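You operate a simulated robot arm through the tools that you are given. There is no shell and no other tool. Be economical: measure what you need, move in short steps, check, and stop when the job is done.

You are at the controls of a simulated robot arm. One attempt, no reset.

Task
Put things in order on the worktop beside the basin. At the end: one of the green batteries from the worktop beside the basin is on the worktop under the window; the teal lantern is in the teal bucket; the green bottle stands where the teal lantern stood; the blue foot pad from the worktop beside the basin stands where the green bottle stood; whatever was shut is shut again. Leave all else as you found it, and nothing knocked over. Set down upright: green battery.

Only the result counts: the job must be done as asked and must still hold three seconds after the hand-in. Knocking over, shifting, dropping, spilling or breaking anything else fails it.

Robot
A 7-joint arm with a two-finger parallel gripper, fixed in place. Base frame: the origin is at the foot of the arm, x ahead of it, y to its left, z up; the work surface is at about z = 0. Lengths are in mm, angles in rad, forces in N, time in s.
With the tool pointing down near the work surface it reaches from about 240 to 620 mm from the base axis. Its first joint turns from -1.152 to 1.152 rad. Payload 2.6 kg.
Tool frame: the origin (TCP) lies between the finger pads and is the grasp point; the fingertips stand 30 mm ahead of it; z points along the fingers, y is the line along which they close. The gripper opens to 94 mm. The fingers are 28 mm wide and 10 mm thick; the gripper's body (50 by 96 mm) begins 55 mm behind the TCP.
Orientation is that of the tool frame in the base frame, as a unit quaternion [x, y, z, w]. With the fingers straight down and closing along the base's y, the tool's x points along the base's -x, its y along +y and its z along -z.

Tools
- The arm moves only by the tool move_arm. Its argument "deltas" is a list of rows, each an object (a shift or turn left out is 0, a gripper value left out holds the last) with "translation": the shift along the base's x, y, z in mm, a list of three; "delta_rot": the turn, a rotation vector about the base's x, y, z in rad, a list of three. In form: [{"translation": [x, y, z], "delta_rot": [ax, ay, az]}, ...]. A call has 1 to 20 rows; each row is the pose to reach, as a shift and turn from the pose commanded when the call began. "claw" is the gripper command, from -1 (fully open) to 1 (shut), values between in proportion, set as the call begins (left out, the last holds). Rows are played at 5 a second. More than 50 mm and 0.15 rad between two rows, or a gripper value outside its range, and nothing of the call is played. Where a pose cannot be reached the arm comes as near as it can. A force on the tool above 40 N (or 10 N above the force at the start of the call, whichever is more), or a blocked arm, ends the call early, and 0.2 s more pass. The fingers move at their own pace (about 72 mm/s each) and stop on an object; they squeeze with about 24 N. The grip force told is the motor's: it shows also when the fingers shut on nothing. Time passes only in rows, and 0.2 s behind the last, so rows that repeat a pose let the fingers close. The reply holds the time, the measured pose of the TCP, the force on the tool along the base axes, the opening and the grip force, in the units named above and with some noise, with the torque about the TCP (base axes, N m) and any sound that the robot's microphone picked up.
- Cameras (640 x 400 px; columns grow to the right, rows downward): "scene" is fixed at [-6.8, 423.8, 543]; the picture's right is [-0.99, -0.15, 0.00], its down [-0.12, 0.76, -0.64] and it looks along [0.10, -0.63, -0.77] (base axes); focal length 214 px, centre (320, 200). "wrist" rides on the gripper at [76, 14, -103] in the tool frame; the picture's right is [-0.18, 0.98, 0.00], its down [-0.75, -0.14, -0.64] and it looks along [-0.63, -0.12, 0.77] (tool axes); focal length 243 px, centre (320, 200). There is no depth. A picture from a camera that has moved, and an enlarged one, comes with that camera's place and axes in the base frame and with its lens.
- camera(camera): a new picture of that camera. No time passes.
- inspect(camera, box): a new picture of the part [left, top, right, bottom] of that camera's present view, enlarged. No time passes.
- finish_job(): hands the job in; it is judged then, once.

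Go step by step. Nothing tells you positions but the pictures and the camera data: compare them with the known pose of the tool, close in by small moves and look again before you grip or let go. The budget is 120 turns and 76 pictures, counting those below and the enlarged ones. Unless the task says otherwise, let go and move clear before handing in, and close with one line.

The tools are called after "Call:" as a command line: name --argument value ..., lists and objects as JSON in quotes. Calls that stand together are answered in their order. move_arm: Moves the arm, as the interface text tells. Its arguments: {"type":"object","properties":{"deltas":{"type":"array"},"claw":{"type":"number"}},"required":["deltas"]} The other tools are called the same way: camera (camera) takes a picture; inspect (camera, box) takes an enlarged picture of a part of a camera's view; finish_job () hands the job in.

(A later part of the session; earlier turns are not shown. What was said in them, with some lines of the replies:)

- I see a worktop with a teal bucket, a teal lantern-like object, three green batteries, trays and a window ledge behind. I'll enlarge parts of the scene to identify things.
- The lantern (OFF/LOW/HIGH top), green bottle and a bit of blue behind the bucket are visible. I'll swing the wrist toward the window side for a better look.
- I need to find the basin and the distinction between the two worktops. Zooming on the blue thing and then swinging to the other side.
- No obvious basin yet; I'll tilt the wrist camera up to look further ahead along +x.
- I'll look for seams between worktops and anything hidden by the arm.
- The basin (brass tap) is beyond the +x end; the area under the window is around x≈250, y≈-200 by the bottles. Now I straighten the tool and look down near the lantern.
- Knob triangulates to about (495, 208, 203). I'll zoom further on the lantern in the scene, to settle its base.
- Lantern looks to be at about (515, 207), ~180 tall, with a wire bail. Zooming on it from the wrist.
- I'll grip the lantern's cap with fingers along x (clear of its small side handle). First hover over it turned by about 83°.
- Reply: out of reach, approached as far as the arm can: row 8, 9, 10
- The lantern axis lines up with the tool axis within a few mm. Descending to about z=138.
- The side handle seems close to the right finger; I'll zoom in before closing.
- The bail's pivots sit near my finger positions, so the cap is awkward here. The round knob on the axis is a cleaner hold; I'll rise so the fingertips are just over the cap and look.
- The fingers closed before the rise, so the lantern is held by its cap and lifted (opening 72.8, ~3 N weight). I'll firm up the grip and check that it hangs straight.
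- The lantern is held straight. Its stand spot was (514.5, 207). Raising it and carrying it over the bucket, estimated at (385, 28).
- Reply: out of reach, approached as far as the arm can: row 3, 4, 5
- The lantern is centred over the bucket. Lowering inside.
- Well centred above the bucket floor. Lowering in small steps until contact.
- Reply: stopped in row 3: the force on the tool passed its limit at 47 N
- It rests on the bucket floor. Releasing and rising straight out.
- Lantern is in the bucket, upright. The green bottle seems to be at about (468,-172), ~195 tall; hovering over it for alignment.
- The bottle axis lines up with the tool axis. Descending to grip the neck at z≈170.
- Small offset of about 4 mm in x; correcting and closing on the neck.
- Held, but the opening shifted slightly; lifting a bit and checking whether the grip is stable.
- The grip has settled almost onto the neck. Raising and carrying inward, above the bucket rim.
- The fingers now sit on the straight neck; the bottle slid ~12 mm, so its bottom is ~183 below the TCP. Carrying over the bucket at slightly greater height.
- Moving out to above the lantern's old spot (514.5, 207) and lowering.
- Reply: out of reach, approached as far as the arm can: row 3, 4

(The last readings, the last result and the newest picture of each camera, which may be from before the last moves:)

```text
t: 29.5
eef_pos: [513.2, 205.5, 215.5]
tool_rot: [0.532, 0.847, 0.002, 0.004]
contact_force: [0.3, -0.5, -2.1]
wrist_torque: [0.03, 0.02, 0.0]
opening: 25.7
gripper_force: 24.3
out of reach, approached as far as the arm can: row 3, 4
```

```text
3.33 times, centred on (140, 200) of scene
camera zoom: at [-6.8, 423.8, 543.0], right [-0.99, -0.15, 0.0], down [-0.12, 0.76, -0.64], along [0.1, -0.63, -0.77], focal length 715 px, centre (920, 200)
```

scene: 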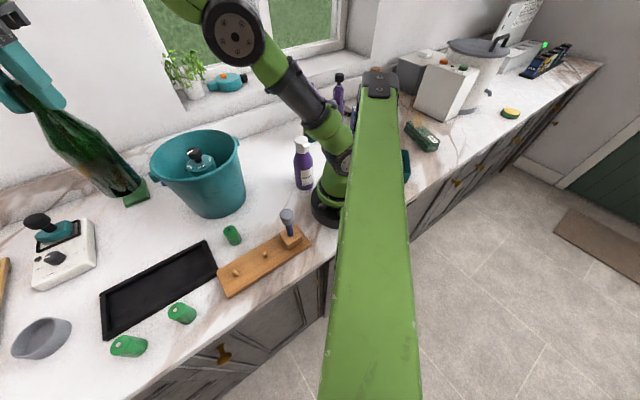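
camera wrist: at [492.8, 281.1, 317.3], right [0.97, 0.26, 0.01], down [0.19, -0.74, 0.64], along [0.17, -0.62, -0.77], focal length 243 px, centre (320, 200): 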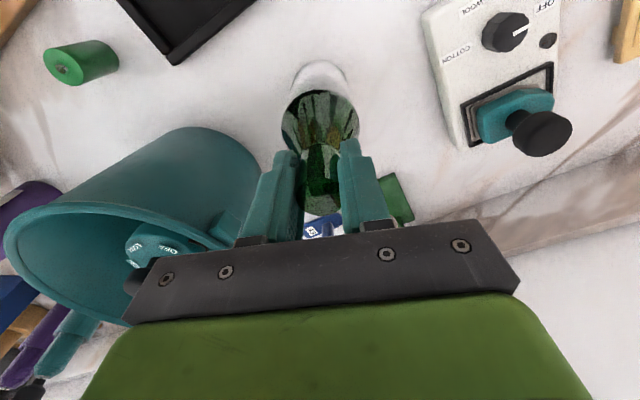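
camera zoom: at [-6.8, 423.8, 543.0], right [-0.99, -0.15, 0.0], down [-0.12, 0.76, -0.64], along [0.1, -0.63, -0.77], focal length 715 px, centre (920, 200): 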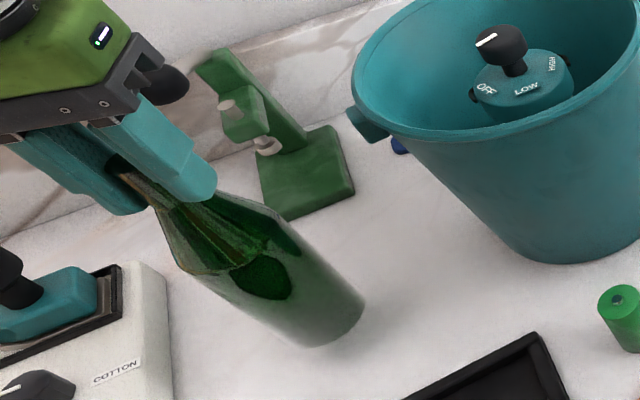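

The bottle hangs straight above the spot. Lowering in small steps until it touches.

Call:
move_arm --deltas '[{"translation": [1, 2, -8]}, {"translation": [1, 2, -15]}, {"translation": [1, 2, -20]}, {"translation": [1, 2, -22]}, {"translation": [1, 2, -22]}]'

Call:
inspect --camera "scene" --box '[60, 140, 220, 260]'

```text
t: 30.7
eef_pos: [514.0, 207.0, 193.0]
tool_rot: [0.532, 0.847, 0.002, 0.004]
contact_force: [-1.1, 0.0, -2.1]
wrist_torque: [-0.01, 0.01, 0.03]
opening: 25.7
gripper_force: 24.1
```

```text
3.33 times, centred on (140, 200) of scene
camera zoom: at [-6.8, 423.8, 543.0], right [-0.99, -0.15, 0.0], down [-0.12, 0.76, -0.64], along [0.1, -0.63, -0.77], focal length 715 px, centre (920, 200)
```

zoom: 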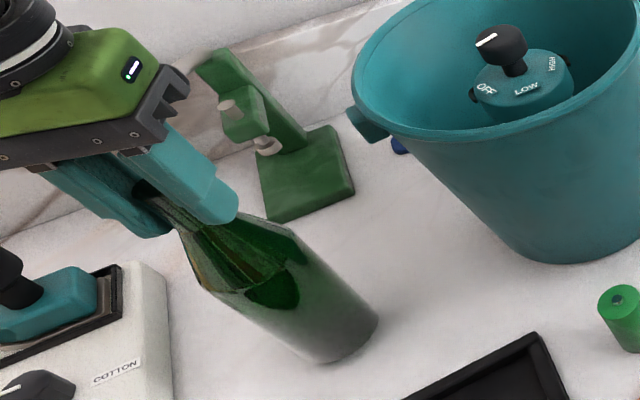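

Call:
move_arm --deltas '[{"translation": [0, 0, -2]}, {"translation": [0, 0, -4]}, {"translation": [0, 0, -6]}, {"translation": [0, 0, -8]}, {"translation": [0, 0, -10]}, {"translation": [0, 0, -12]}, {"translation": [0, 0, -14]}, {"translation": [0, 0, -16]}]'

```text
t: 32.4
eef_pos: [516.5, 206.9, 185.4]
tool_rot: [0.533, 0.846, 0.007, 0.006]
contact_force: [-2.3, -1.1, 5.3]
wrist_torque: [-0.28, 0.64, -0.01]
opening: 26.0
gripper_force: 24.0
stopped in row 8: the force on the tool passed its limit at 43 N (the readings are from after the stop); the commanded pose is now the measured one
```

Touchdown. Opening the fingers.

Call:
move_arm --deltas '[{"translation": [0, 0, 0]}, {"translation": [0, 0, 0]}, {"translation": [0, 0, 0]}, {"translation": [0, 0, 0]}]' --claw -1

Call:
move_arm --deltas '[{"translation": [0, 0, 20], "delta_rot": [0, 0, 0]}, {"translation": [0, 0, 60]}, {"translation": [-10, 0, 100]}, {"translation": [-30, 0, 140]}]'

Call:
camera --camera "wrist"

Call:
inspect --camera "scene" --box '[60, 140, 220, 260]'

```text
t: 33.4
eef_pos: [517.7, 207.0, 183.9]
tool_rot: [0.533, 0.846, 0.006, 0.006]
contact_force: [-0.6, 0.0, -0.5]
wrist_torque: [0.01, -0.01, -0.02]
opening: 94.1
gripper_force: 0.0
```

```text
t: 34.4
eef_pos: [486.5, 206.7, 323.3]
tool_rot: [0.533, 0.846, 0.006, 0.006]
contact_force: [-0.4, -0.7, 0.0]
wrist_torque: [0.0, 0.0, 0.02]
opening: 93.9
gripper_force: 0.1
```

```text
29 pictures are left
camera wrist: at [464.2, 281.9, 426.1], right [0.97, 0.26, 0.02], down [0.19, -0.74, 0.64], along [0.18, -0.62, -0.77], focal length 243 px, centre (320, 200)
```

wrist: 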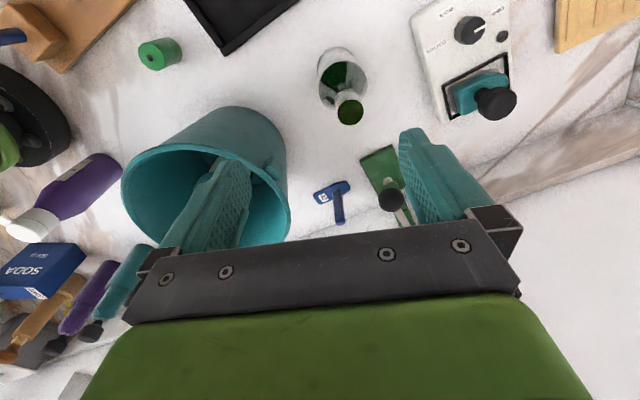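

```text
3.33 times, centred on (140, 200) of scene
camera zoom: at [-6.8, 423.8, 543.0], right [-0.99, -0.15, 0.0], down [-0.12, 0.76, -0.64], along [0.1, -0.63, -0.77], focal length 715 px, centre (920, 200)
```

zoom: 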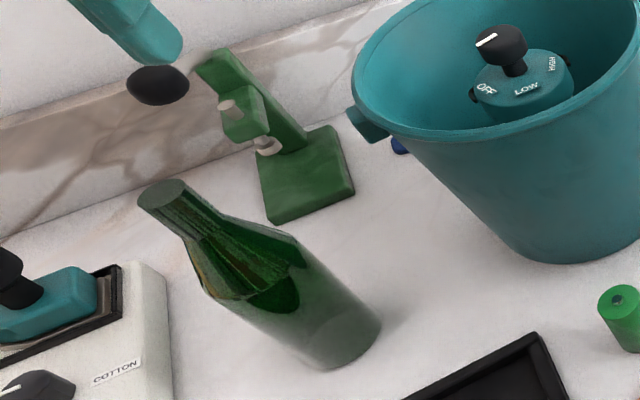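

The bottle stands on the lantern's spot. Next the blue foot pad (base ≈(578,-30), with an upright post). Zooming.

Call:
inspect --camera "wrist" --box '[290, 140, 430, 240]'

```text
4.00 times, centred on (360, 190) of wrist
camera zoom: at [464.2, 281.9, 426.1], right [0.97, 0.26, 0.02], down [0.19, -0.74, 0.64], along [0.18, -0.62, -0.77], focal length 970 px, centre (160, 240)
```

zoom: 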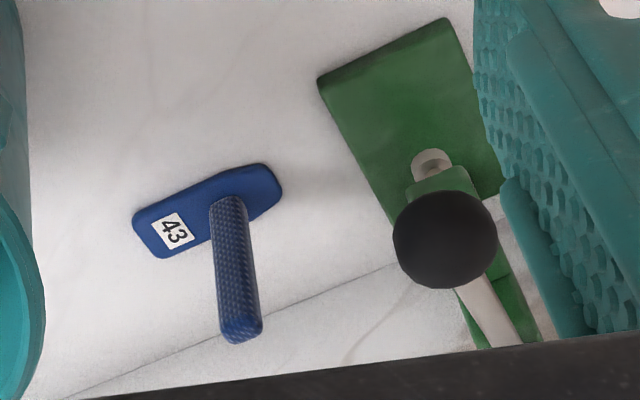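

Foot pad: plate aligned with the wall (~41°), post at about (591,-18), height ~105. I'll hover there with the fingers aligned to the plate and partly closed.

Call:
move_arm --deltas '[{"translation": [0, -45, 0], "delta_rot": [0, 0, 0.05]}, {"translation": [0, -90, 0], "delta_rot": [0, 0, 0.1]}, {"translation": [5, -135, 0], "delta_rot": [0, 0, 0.15]}, {"translation": [15, -180, 0], "delta_rot": [0, 0, 0.2]}, {"translation": [35, -215, -10], "delta_rot": [0, 0, 0.26]}, {"translation": [60, -223, -40], "delta_rot": [0, 0, 0.26]}, {"translation": [85, -225, -70], "delta_rot": [0, 0, 0.26]}, {"translation": [104, -225, -100], "delta_rot": [0, 0, 0.26]}, {"translation": [104, -225, -110], "delta_rot": [0, 0, 0.26]}]' --claw -0.1

Call:
camera --camera "wrist"

Call:
camera --camera "scene"

```text
t: 36.4
eef_pos: [591.0, -15.0, 214.3]
tool_rot: [0.418, 0.909, 0.006, 0.004]
contact_force: [0.5, 0.4, -0.1]
wrist_torque: [-0.02, 0.0, 0.0]
opening: 51.9
gripper_force: 0.1
```

```text
26 pictures are left
camera wrist: at [550.9, 51.7, 316.1], right [0.87, 0.5, 0.02], down [0.37, -0.67, 0.64], along [0.33, -0.55, -0.77], focal length 243 px, centre (320, 200)
```

wrist: 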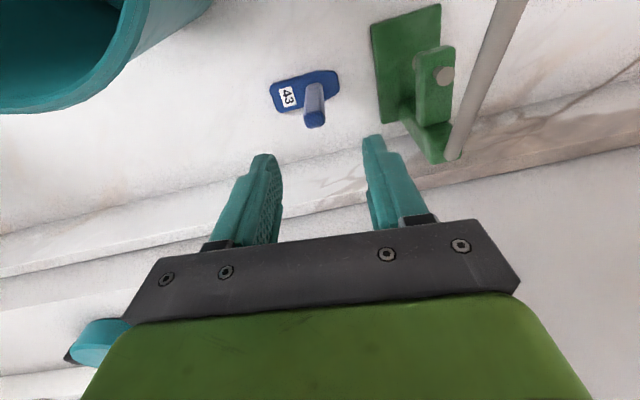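

```text
25 pictures are left
```

scene: 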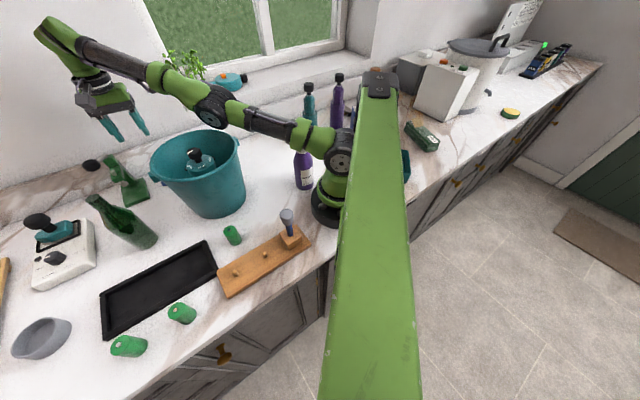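

Small correction of (-2.5,-6) and a 3° turn, then descend to just above the post and look again.

Call:
move_arm --deltas '[{"translation": [-2.5, -6, -20], "delta_rot": [0, 0, 0.06]}, {"translation": [-2.5, -6, -60], "delta_rot": [0, 0, 0.06]}, {"translation": [-2.5, -6, -74], "delta_rot": [0, 0, 0.06]}]'

Call:
inspect --camera "wrist" --box '[200, 40, 440, 240]'

```text
t: 37.2
eef_pos: [609.6, -21.6, 143.5]
tool_rot: [0.391, 0.92, 0.007, 0.004]
contact_force: [-0.2, -0.6, 0.9]
wrist_torque: [-0.02, 0.01, -0.01]
opening: 51.5
gripper_force: 0.1
out of reach, approached as far as the arm can: row 1, 2, 3
```

```text
2.00 times, centred on (320, 140) of wrist
camera zoom: at [565.8, 42.7, 245.8], right [0.84, 0.55, 0.02], down [0.41, -0.65, 0.64], along [0.36, -0.53, -0.77], focal length 485 px, centre (320, 320)
```

zoom: 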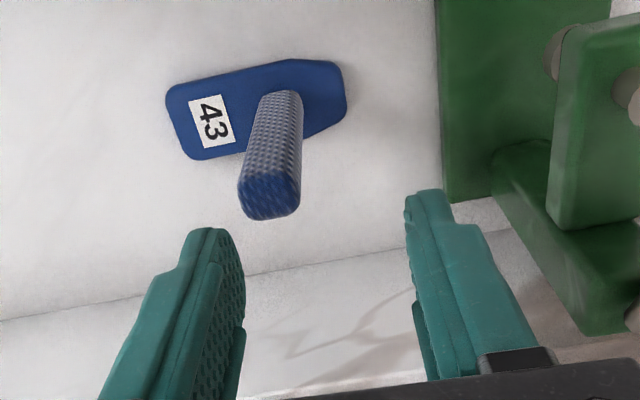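

The arm ended ~20 mm too far out in x. I'll raise slightly and see where it settles.

Call:
move_arm --deltas '[{"translation": [0, 0, 15]}, {"translation": [0, 0, 15]}]'

```text
t: 37.8
eef_pos: [607.4, -21.3, 158.8]
tool_rot: [0.39, 0.921, 0.007, 0.005]
contact_force: [-0.4, -0.2, 0.0]
wrist_torque: [0.01, 0.02, 0.03]
opening: 51.7
gripper_force: 0.1
```

Call:
move_arm --deltas '[{"translation": [-9, 0, 0]}, {"translation": [-18, 0, 0]}, {"translation": [-18, 0, 0]}]'

```text
t: 38.6
eef_pos: [606.6, -23.8, 162.2]
tool_rot: [0.391, 0.921, 0.007, 0.005]
contact_force: [1.4, -0.6, 0.1]
wrist_torque: [-0.01, -0.03, 0.0]
opening: 51.7
gripper_force: 0.0
out of reach, approached as far as the arm can: row 1, 2, 3
```

A joint limit seems to be in the way in this configuration. I'll retreat upward and inward and re-approach at a different radius.

Call:
move_arm --deltas '[{"translation": [0, 0, 40]}, {"translation": [-10, 0, 70]}, {"translation": [-30, 0, 90]}, {"translation": [-50, 0, 90]}, {"translation": [-60, 0, 90]}]'

```text
t: 39.8
eef_pos: [545.3, -22.9, 253.6]
tool_rot: [0.391, 0.92, 0.008, 0.006]
contact_force: [-0.6, -0.7, 0.2]
wrist_torque: [0.0, 0.0, -0.03]
opening: 51.7
gripper_force: 0.0
out of reach, approached as far as the arm can: row 1, 2
```

Call:
move_arm --deltas '[{"translation": [10, 0, -20], "delta_rot": [-0.01, 0.017, 0]}, {"translation": [20, 0, -45], "delta_rot": [-0.01, 0.017, 0]}, {"translation": [25, 0, -70], "delta_rot": [-0.01, 0.017, 0]}, {"translation": [25, 0, -95], "delta_rot": [-0.01, 0.017, 0]}]'

```text
t: 40.8
eef_pos: [569.5, -25.1, 155.2]
tool_rot: [0.39, 0.921, 0.0, 0.0]
contact_force: [-0.1, 0.1, 0.4]
wrist_torque: [-0.02, 0.02, 0.04]
opening: 51.7
gripper_force: 0.1
```

That works. Now out to x≈588 at z≈145, then a look.

Call:
move_arm --deltas '[{"translation": [9, 2, -5]}, {"translation": [18, 3, -10]}]'

Call:
inspect --camera "wrist" --box '[200, 40, 440, 240]'

```text
t: 41.4
eef_pos: [587.1, -20.7, 145.6]
tool_rot: [0.39, 0.921, -0.001, 0.0]
contact_force: [1.0, 0.4, -0.1]
wrist_torque: [0.0, 0.01, -0.02]
opening: 51.6
gripper_force: 0.0
```

```text
2.00 times, centred on (320, 140) of wrist
camera zoom: at [544.7, 44.1, 248.6], right [0.84, 0.55, 0.0], down [0.42, -0.64, 0.64], along [0.35, -0.54, -0.77], focal length 485 px, centre (320, 320)
```

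zoom: 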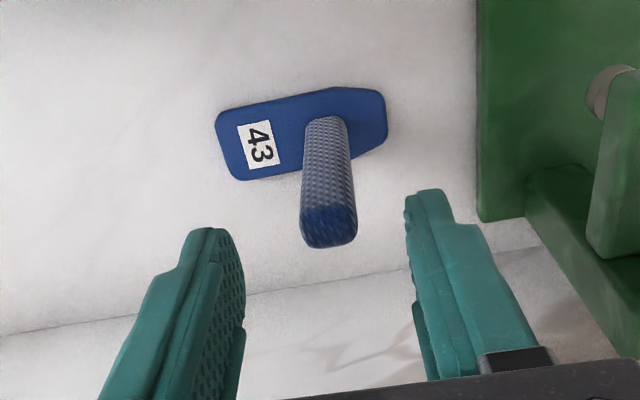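

Well aligned. Shifting (+2,+1) and descending around the post.

Call:
move_arm --deltas '[{"translation": [2, 1, -15]}, {"translation": [2, 1, -40]}, {"translation": [2, 1, -66]}]'

```text
t: 42.2
eef_pos: [589.3, -20.5, 80.8]
tool_rot: [0.39, 0.921, 0.001, -0.001]
contact_force: [0.1, 1.4, 0.0]
wrist_torque: [-0.03, -0.01, 0.01]
opening: 51.7
gripper_force: 0.0
```

Call:
move_arm --deltas '[{"translation": [0, 0, 0]}, {"translation": [0, 0, 0]}, {"translation": [0, 0, 0]}]' --claw 1

Call:
move_arm --deltas '[{"translation": [0, 0, 10]}, {"translation": [-3, 0, 30]}, {"translation": [-10, 0, 60]}]'

Call:
inspect --camera "wrist" --box '[200, 40, 440, 240]'

```text
t: 43.0
eef_pos: [588.0, -18.5, 80.0]
tool_rot: [0.39, 0.921, -0.001, 0.0]
contact_force: [-0.4, 0.6, -1.2]
wrist_torque: [0.03, 0.0, -0.01]
opening: 22.9
gripper_force: 23.9
```

```text
t: 43.8
eef_pos: [579.2, -19.9, 140.8]
tool_rot: [0.39, 0.921, 0.0, -0.001]
contact_force: [-0.1, -0.9, 0.2]
wrist_torque: [-0.01, 0.01, -0.01]
opening: 23.2
gripper_force: 24.1
```

```text
2.00 times, centred on (320, 140) of wrist
camera zoom: at [537.4, 45.4, 243.5], right [0.84, 0.55, 0.0], down [0.42, -0.64, 0.64], along [0.35, -0.54, -0.77], focal length 485 px, centre (320, 320)
```

zoom: 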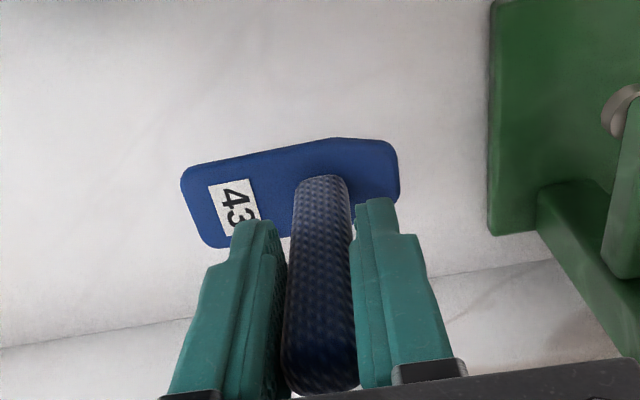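

The pad is held squarely. Carrying it to the bottle's old spot (plate centre to (471,-171)), turning a little so the wrist camera stays clear of the bucket.

Call:
move_arm --deltas '[{"translation": [-12, -5, 20], "delta_rot": [0, 0, 0.1]}, {"translation": [-30, -30, 40], "delta_rot": [0, 0, 0.2]}, {"translation": [-50, -60, 40], "delta_rot": [0, 0, 0.3]}, {"translation": [-70, -90, 40], "delta_rot": [0, 0, 0.4]}, {"translation": [-90, -118, 40], "delta_rot": [0, 0, 0.5]}, {"translation": [-105.5, -138.5, 30], "delta_rot": [0, 0, 0.6]}, {"translation": [-105.5, -138.5, -10], "delta_rot": [0, 0, 0.6]}, {"translation": [-105.5, -138.5, -35], "delta_rot": [0, 0, 0.6]}, {"translation": [-105.5, -138.5, -35], "delta_rot": [0, 0, 0.6]}]'

Call:
camera --camera "wrist"

Call:
camera --camera "scene"

```text
t: 45.8
eef_pos: [474.5, -158.8, 106.6]
tool_rot: [0.101, 0.995, -0.001, -0.001]
contact_force: [0.2, 0.8, 0.8]
wrist_torque: [0.0, 0.01, -0.01]
opening: 23.2
gripper_force: 24.2
```

```text
21 pictures are left
camera wrist: at [402.8, -128.7, 208.0], right [0.38, 0.93, 0.0], down [0.71, -0.29, 0.64], along [0.59, -0.24, -0.77], focal length 243 px, centre (320, 200)
```

wrist: 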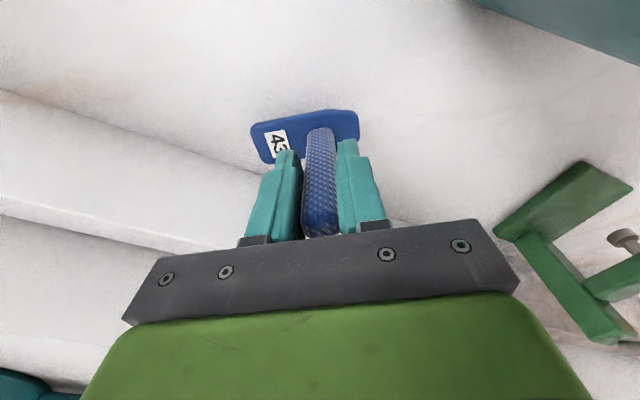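

```text
20 pictures are left
```

scene: 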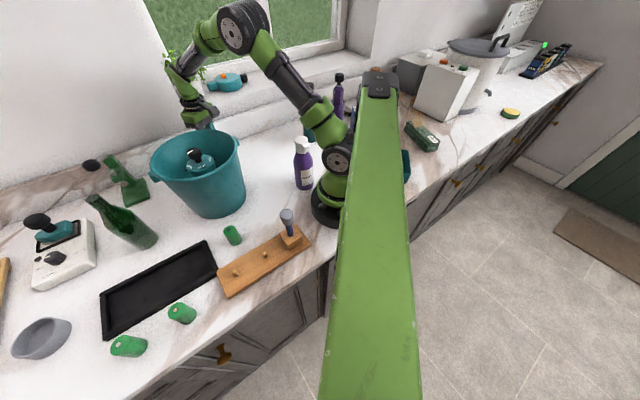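

Clear of everything. Lowering the last ~26 mm in small steps.

Call:
move_arm --deltas '[{"translation": [0, 0, -8]}, {"translation": [0, 0, -15]}, {"translation": [0, 0, -20]}, {"translation": [0, 0, -23]}, {"translation": [0, 0, -25]}, {"translation": [0, 0, -27]}]'

```text
t: 47.2
eef_pos: [475.6, -158.5, 80.8]
tool_rot: [0.102, 0.995, -0.002, 0.001]
contact_force: [-3.8, 0.8, 11.8]
wrist_torque: [0.05, 0.39, -0.03]
opening: 23.2
gripper_force: 23.9
```

Contact felt at the expected height. Releasing and rising.

Call:
move_arm --deltas '[{"translation": [0, 0, 0]}, {"translation": [0, 0, 0]}, {"translation": [0, 0, 0]}]' --claw -0.1

Call:
move_arm --deltas '[{"translation": [0, 0, 20]}, {"translation": [0, 0, 60]}, {"translation": [0, 0, 105]}, {"translation": [0, 0, 150]}, {"translation": [-25, 10, 190]}, {"translation": [-50, 20, 230]}]'

Call:
camera --camera "wrist"

```text
t: 48.0
eef_pos: [474.9, -159.7, 78.6]
tool_rot: [0.101, 0.995, -0.002, -0.001]
contact_force: [1.0, -0.3, 0.3]
wrist_torque: [-0.02, 0.01, 0.01]
opening: 51.6
gripper_force: 0.0
```

```text
t: 49.4
eef_pos: [421.3, -139.3, 309.5]
tool_rot: [0.101, 0.995, -0.001, -0.001]
contact_force: [-0.6, 0.5, -0.3]
wrist_torque: [0.03, 0.02, 0.05]
opening: 51.6
gripper_force: 0.1
```

```text
19 pictures are left
camera wrist: at [351.1, -108.9, 411.7], right [0.38, 0.93, 0.0], down [0.71, -0.29, 0.64], along [0.59, -0.24, -0.77], focal length 243 px, centre (320, 200)
```

wrist: 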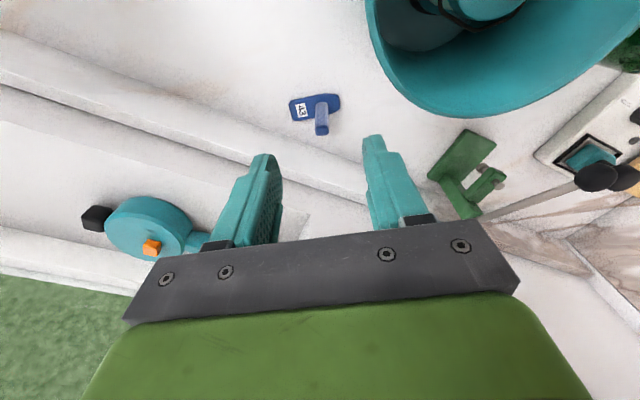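

The pad stands at the bottle's spot. Now the battery by the tray nearest the board, at about (303,364); I'll fly over with an opening of ~70.

Call:
move_arm --deltas '[{"translation": [-10, 45, 20], "delta_rot": [0, 0, -0.03]}, {"translation": [-15, 92, 30], "delta_rot": [0, 0, -0.06]}, {"translation": [-20, 140, 30], "delta_rot": [0, 0, -0.09]}, {"translation": [-25, 188, 30], "delta_rot": [0, 0, -0.12]}, {"translation": [-35, 235, 30], "delta_rot": [0, 0, -0.15]}, {"translation": [-45, 282, 30], "delta_rot": [0, 0, -0.18]}, {"translation": [-57, 329, 25], "delta_rot": [0, 0, -0.21]}, {"translation": [-72, 376, 10], "delta_rot": [0, 0, -0.24]}, {"translation": [-87, 420, -10], "delta_rot": [0, 0, -0.27]}, {"translation": [-103, 462, -30], "delta_rot": [0, 0, -0.3]}, {"translation": [-118, 503, -60], "delta_rot": [0, 0, -0.3]}, {"translation": [-118, 503, -100], "delta_rot": [0, 0, -0.3]}, {"translation": [-118, 503, -110], "delta_rot": [0, 0, -0.3]}]' --claw -0.49

Call:
camera --camera "wrist"

```text
refused: row 1 steps farther than a row can; nothing moved
```

```text
18 pictures are left
camera wrist: at [351.1, -108.9, 411.7], right [0.38, 0.93, 0.0], down [0.71, -0.29, 0.64], along [0.59, -0.24, -0.77], focal length 243 px, centre (320, 200)
```

wrist: 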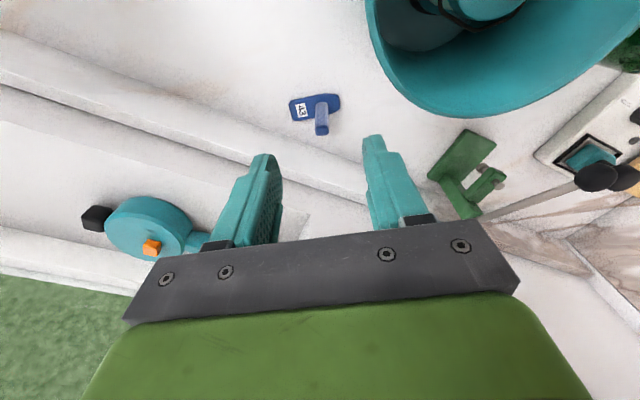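

The first step was a hair too long; repeating with shorter steps.

Call:
move_arm --deltas '[{"translation": [-8, 40, 15], "delta_rot": [0, 0, -0.03]}, {"translation": [-14, 80, 30], "delta_rot": [0, 0, -0.06]}, {"translation": [-20, 124, 30], "delta_rot": [0, 0, -0.09]}, {"translation": [-25, 168, 30], "delta_rot": [0, 0, -0.12]}, {"translation": [-30, 212, 30], "delta_rot": [0, 0, -0.15]}, {"translation": [-38, 256, 30], "delta_rot": [0, 0, -0.18]}, {"translation": [-48, 300, 30], "delta_rot": [0, 0, -0.21]}, {"translation": [-58, 342, 20], "delta_rot": [0, 0, -0.24]}, {"translation": [-72, 384, 5], "delta_rot": [0, 0, -0.27]}, {"translation": [-86, 424, -10], "delta_rot": [0, 0, -0.3]}, {"translation": [-102, 464, -25], "delta_rot": [0, 0, -0.3]}, {"translation": [-118, 503, -45], "delta_rot": [0, 0, -0.3]}, {"translation": [-118, 503, -90], "delta_rot": [0, 0, -0.3]}, {"translation": [-118, 503, -110], "delta_rot": [0, 0, -0.3]}]' --claw -0.49

Call:
camera --camera "wrist"

```text
t: 52.4
eef_pos: [308.2, 365.0, 199.2]
tool_rot: [0.249, 0.968, 0.0, 0.0]
contact_force: [0.9, 0.1, 0.6]
wrist_torque: [-0.01, 0.01, 0.03]
opening: 70.0
gripper_force: 0.1
```

```text
17 pictures are left
camera wrist: at [247.9, 415.0, 301.3], right [0.64, 0.77, 0.0], down [0.59, -0.49, 0.64], along [0.5, -0.41, -0.77], focal length 243 px, centre (320, 200)
```

wrist: 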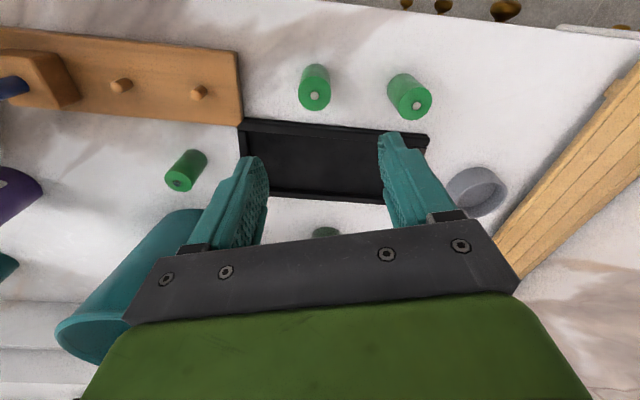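

Battery is at about (300, 365.5), Ø~31. Correcting and descending partway.

Call:
move_arm --deltas '[{"translation": [-8, 0.5, -30]}, {"translation": [-8, 0.5, -70]}, {"translation": [-8, 0.5, -95]}]'

Call:
camera --camera "wrist"

```text
t: 53.2
eef_pos: [299.7, 365.3, 102.6]
tool_rot: [0.249, 0.968, -0.001, -0.001]
contact_force: [0.8, -0.8, 0.2]
wrist_torque: [0.0, 0.02, 0.01]
opening: 70.1
gripper_force: 0.1
```

```text
16 pictures are left
camera wrist: at [239.9, 414.9, 204.8], right [0.64, 0.77, 0.0], down [0.59, -0.49, 0.64], along [0.49, -0.41, -0.77], focal length 243 px, centre (320, 200)
```

wrist: 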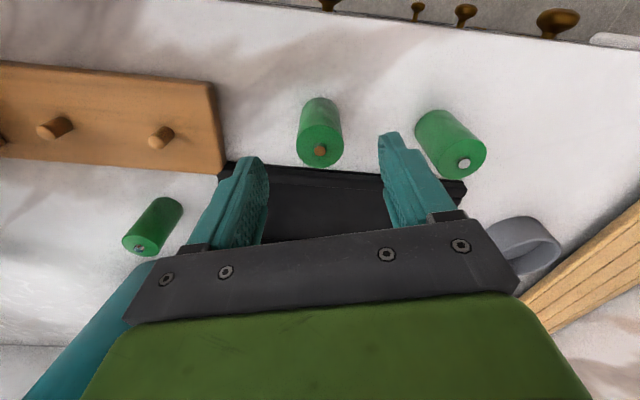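

Aligned. Descending to z≈43 and closing.

Call:
move_arm --deltas '[{"translation": [0, 0, -25]}, {"translation": [0, 0, -45]}, {"translation": [0, 0, -59]}]'

Call:
move_arm --deltas '[{"translation": [0, 0, 0]}, {"translation": [0, 0, 0]}, {"translation": [0, 0, 0]}, {"translation": [0, 0, 0]}]' --claw 1

Call:
move_arm --deltas '[{"translation": [0, 0, 15]}, {"translation": [0, 0, 50]}, {"translation": [0, 0, 95]}]'

Call:
camera --camera "wrist"

```text
t: 54.0
eef_pos: [300.0, 364.1, 43.9]
tool_rot: [0.25, 0.968, -0.001, -0.001]
contact_force: [0.6, -0.6, -0.3]
wrist_torque: [0.0, -0.01, -0.01]
opening: 69.9
gripper_force: 0.1
```

```text
t: 55.0
eef_pos: [300.1, 365.1, 43.7]
tool_rot: [0.249, 0.968, 0.0, -0.001]
contact_force: [-0.4, -0.9, 0.8]
wrist_torque: [0.0, 0.03, 0.01]
opening: 32.2
gripper_force: 23.9
```

```text
t: 55.8
eef_pos: [300.1, 362.7, 139.7]
tool_rot: [0.249, 0.968, -0.001, -0.001]
contact_force: [-0.3, 0.8, -2.1]
wrist_torque: [0.0, 0.01, 0.03]
opening: 32.7
gripper_force: 24.1
```

```text
15 pictures are left
camera wrist: at [239.9, 413.5, 241.6], right [0.64, 0.77, 0.0], down [0.59, -0.49, 0.64], along [0.49, -0.41, -0.77], focal length 243 px, centre (320, 200)
```

wrist: 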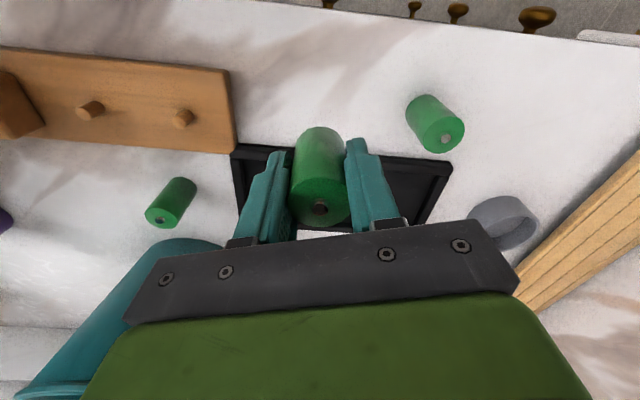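

Battery held upright. Carrying it high over the bucket to the free area under the window at about (275,-225).

Call:
move_arm --deltas '[{"translation": [5, 0, 45]}, {"translation": [10, -5, 90]}, {"translation": [15, -15, 135]}, {"translation": [20, -40, 172]}, {"translation": [28, -85, 180], "delta_rot": [0, 0, -0.05]}, {"translation": [36, -130, 180], "delta_rot": [0, 0, -0.1]}, {"translation": [44, -176, 180], "delta_rot": [0, 0, -0.15]}, {"translation": [52, -222, 180], "delta_rot": [0, 0, -0.2]}, {"translation": [60, -268, 180], "delta_rot": [0, 0, -0.25]}, {"translation": [65, -314, 180], "delta_rot": [0, 0, -0.3]}, {"translation": [65, -361, 180], "delta_rot": [0, 0, -0.35]}, {"translation": [60, -408, 180], "delta_rot": [0, 0, -0.4]}, {"translation": [50, -454, 180], "delta_rot": [0, 0, -0.45]}, {"translation": [35, -498, 180], "delta_rot": [0, 0, -0.5]}, {"translation": [15, -540, 180], "delta_rot": [0, 0, -0.5]}, {"translation": [-10, -575, 170], "delta_rot": [0, 0, -0.5]}, {"translation": [-25, -588, 140], "delta_rot": [0, 0, -0.5]}, {"translation": [-25, -588, 100], "delta_rot": [0, 0, -0.5]}]'

Call:
camera --camera "wrist"

Call:
camera --camera "scene"

```text
t: 59.6
eef_pos: [274.8, -221.4, 239.6]
tool_rot: [0.481, 0.876, 0.0, -0.001]
contact_force: [0.9, -0.6, -1.9]
wrist_torque: [0.01, 0.03, 0.04]
opening: 32.5
gripper_force: 24.2
```

```text
14 pictures are left
camera wrist: at [244.9, -149.2, 341.6], right [0.93, 0.37, 0.0], down [0.29, -0.71, 0.64], along [0.24, -0.6, -0.77], focal length 243 px, centre (320, 200)
```

wrist: 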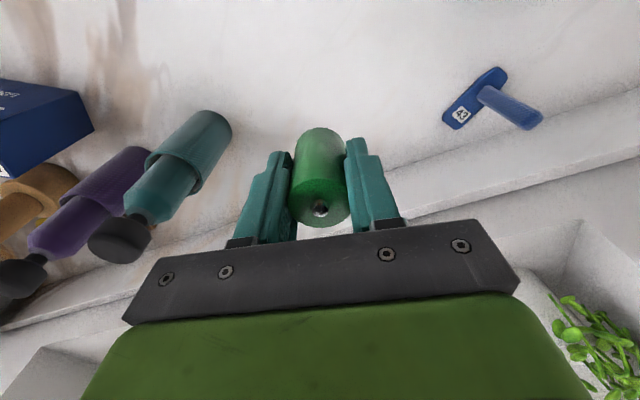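

```text
13 pictures are left
```

scene: 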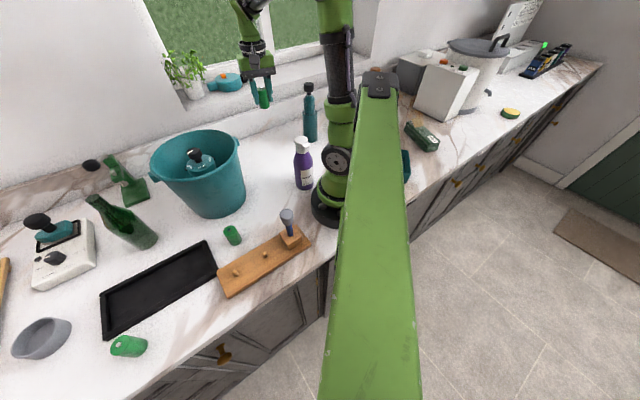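

Free worktop right under the window here. Lowering.

Call:
move_arm --deltas '[{"translation": [0, 0, -45]}, {"translation": [0, 0, -90]}, {"translation": [0, 0, -130]}, {"translation": [0, 0, -160]}, {"translation": [0, 0, -180]}, {"translation": [0, 0, -187]}, {"translation": [0, 0, -190]}, {"translation": [0, 0, -193]}, {"translation": [0, 0, -195]}, {"translation": [0, 0, -197]}]'

```text
t: 61.8
eef_pos: [274.8, -223.8, 42.2]
tool_rot: [0.481, 0.877, 0.0, 0.0]
contact_force: [-7.6, 3.4, 22.2]
wrist_torque: [0.08, 0.17, -0.02]
opening: 32.8
gripper_force: 24.4
```

Contact with the worktop. Releasing and rising clear.

Call:
move_arm --deltas '[{"translation": [0, 0, 0.5]}, {"translation": [0, 0, 0.5]}, {"translation": [0, 0, 0.5]}]' --claw -0.49

Call:
move_arm --deltas '[{"translation": [0, 0, 20]}, {"translation": [0, 0, 60]}, {"translation": [0, 0, 105]}, {"translation": [0, 0, 150]}, {"translation": [0, 20, 195]}, {"translation": [10, 60, 220]}, {"translation": [20, 100, 240]}, {"translation": [30, 140, 260]}]'

Call:
camera --camera "wrist"

Call:
camera --camera "scene"

```text
t: 62.6
eef_pos: [274.1, -223.8, 43.1]
tool_rot: [0.481, 0.877, -0.001, -0.001]
contact_force: [0.3, -0.3, 0.1]
wrist_torque: [-0.02, -0.03, -0.01]
opening: 69.7
gripper_force: 0.0
```

```text
t: 64.4
eef_pos: [302.2, -84.3, 303.6]
tool_rot: [0.481, 0.877, 0.0, -0.001]
contact_force: [-0.4, 0.6, -0.8]
wrist_torque: [-0.03, -0.01, 0.0]
opening: 70.2
gripper_force: 0.1
```

```text
12 pictures are left
camera wrist: at [273.7, -11.6, 406.4], right [0.93, 0.37, 0.0], down [0.29, -0.71, 0.64], along [0.24, -0.6, -0.77], focal length 243 px, centre (320, 200)
```

wrist: 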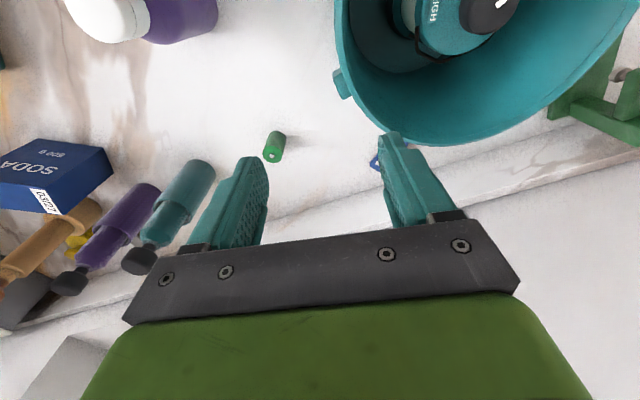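

```text
11 pictures are left
```

scene: 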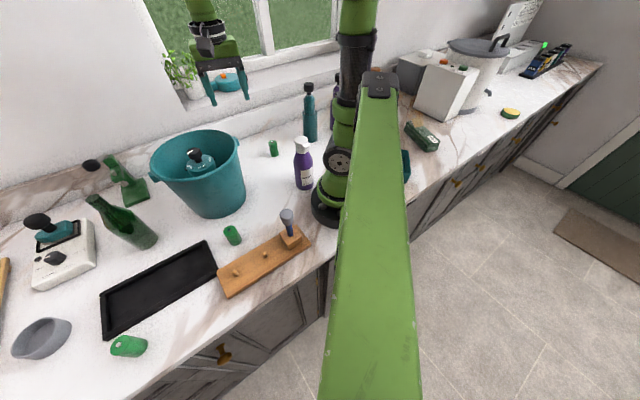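

The battery stands upright under the window, the lantern is in the bucket, and the bottle and foot pad stand on their new spots. Nothing else has moved and the hand is clear, so I'm handing in.

Call:
finish_job

```text
The job is handed in.
```

The job is handed in: the lantern is in the bucket, the green bottle is on the lantern's spot, and the blue foot pad is on the bottle's spot. One green battery stands upright on what I took to be the worktop under the window, since no picture showed a seam between the two worktops. Nothing had to be opened.
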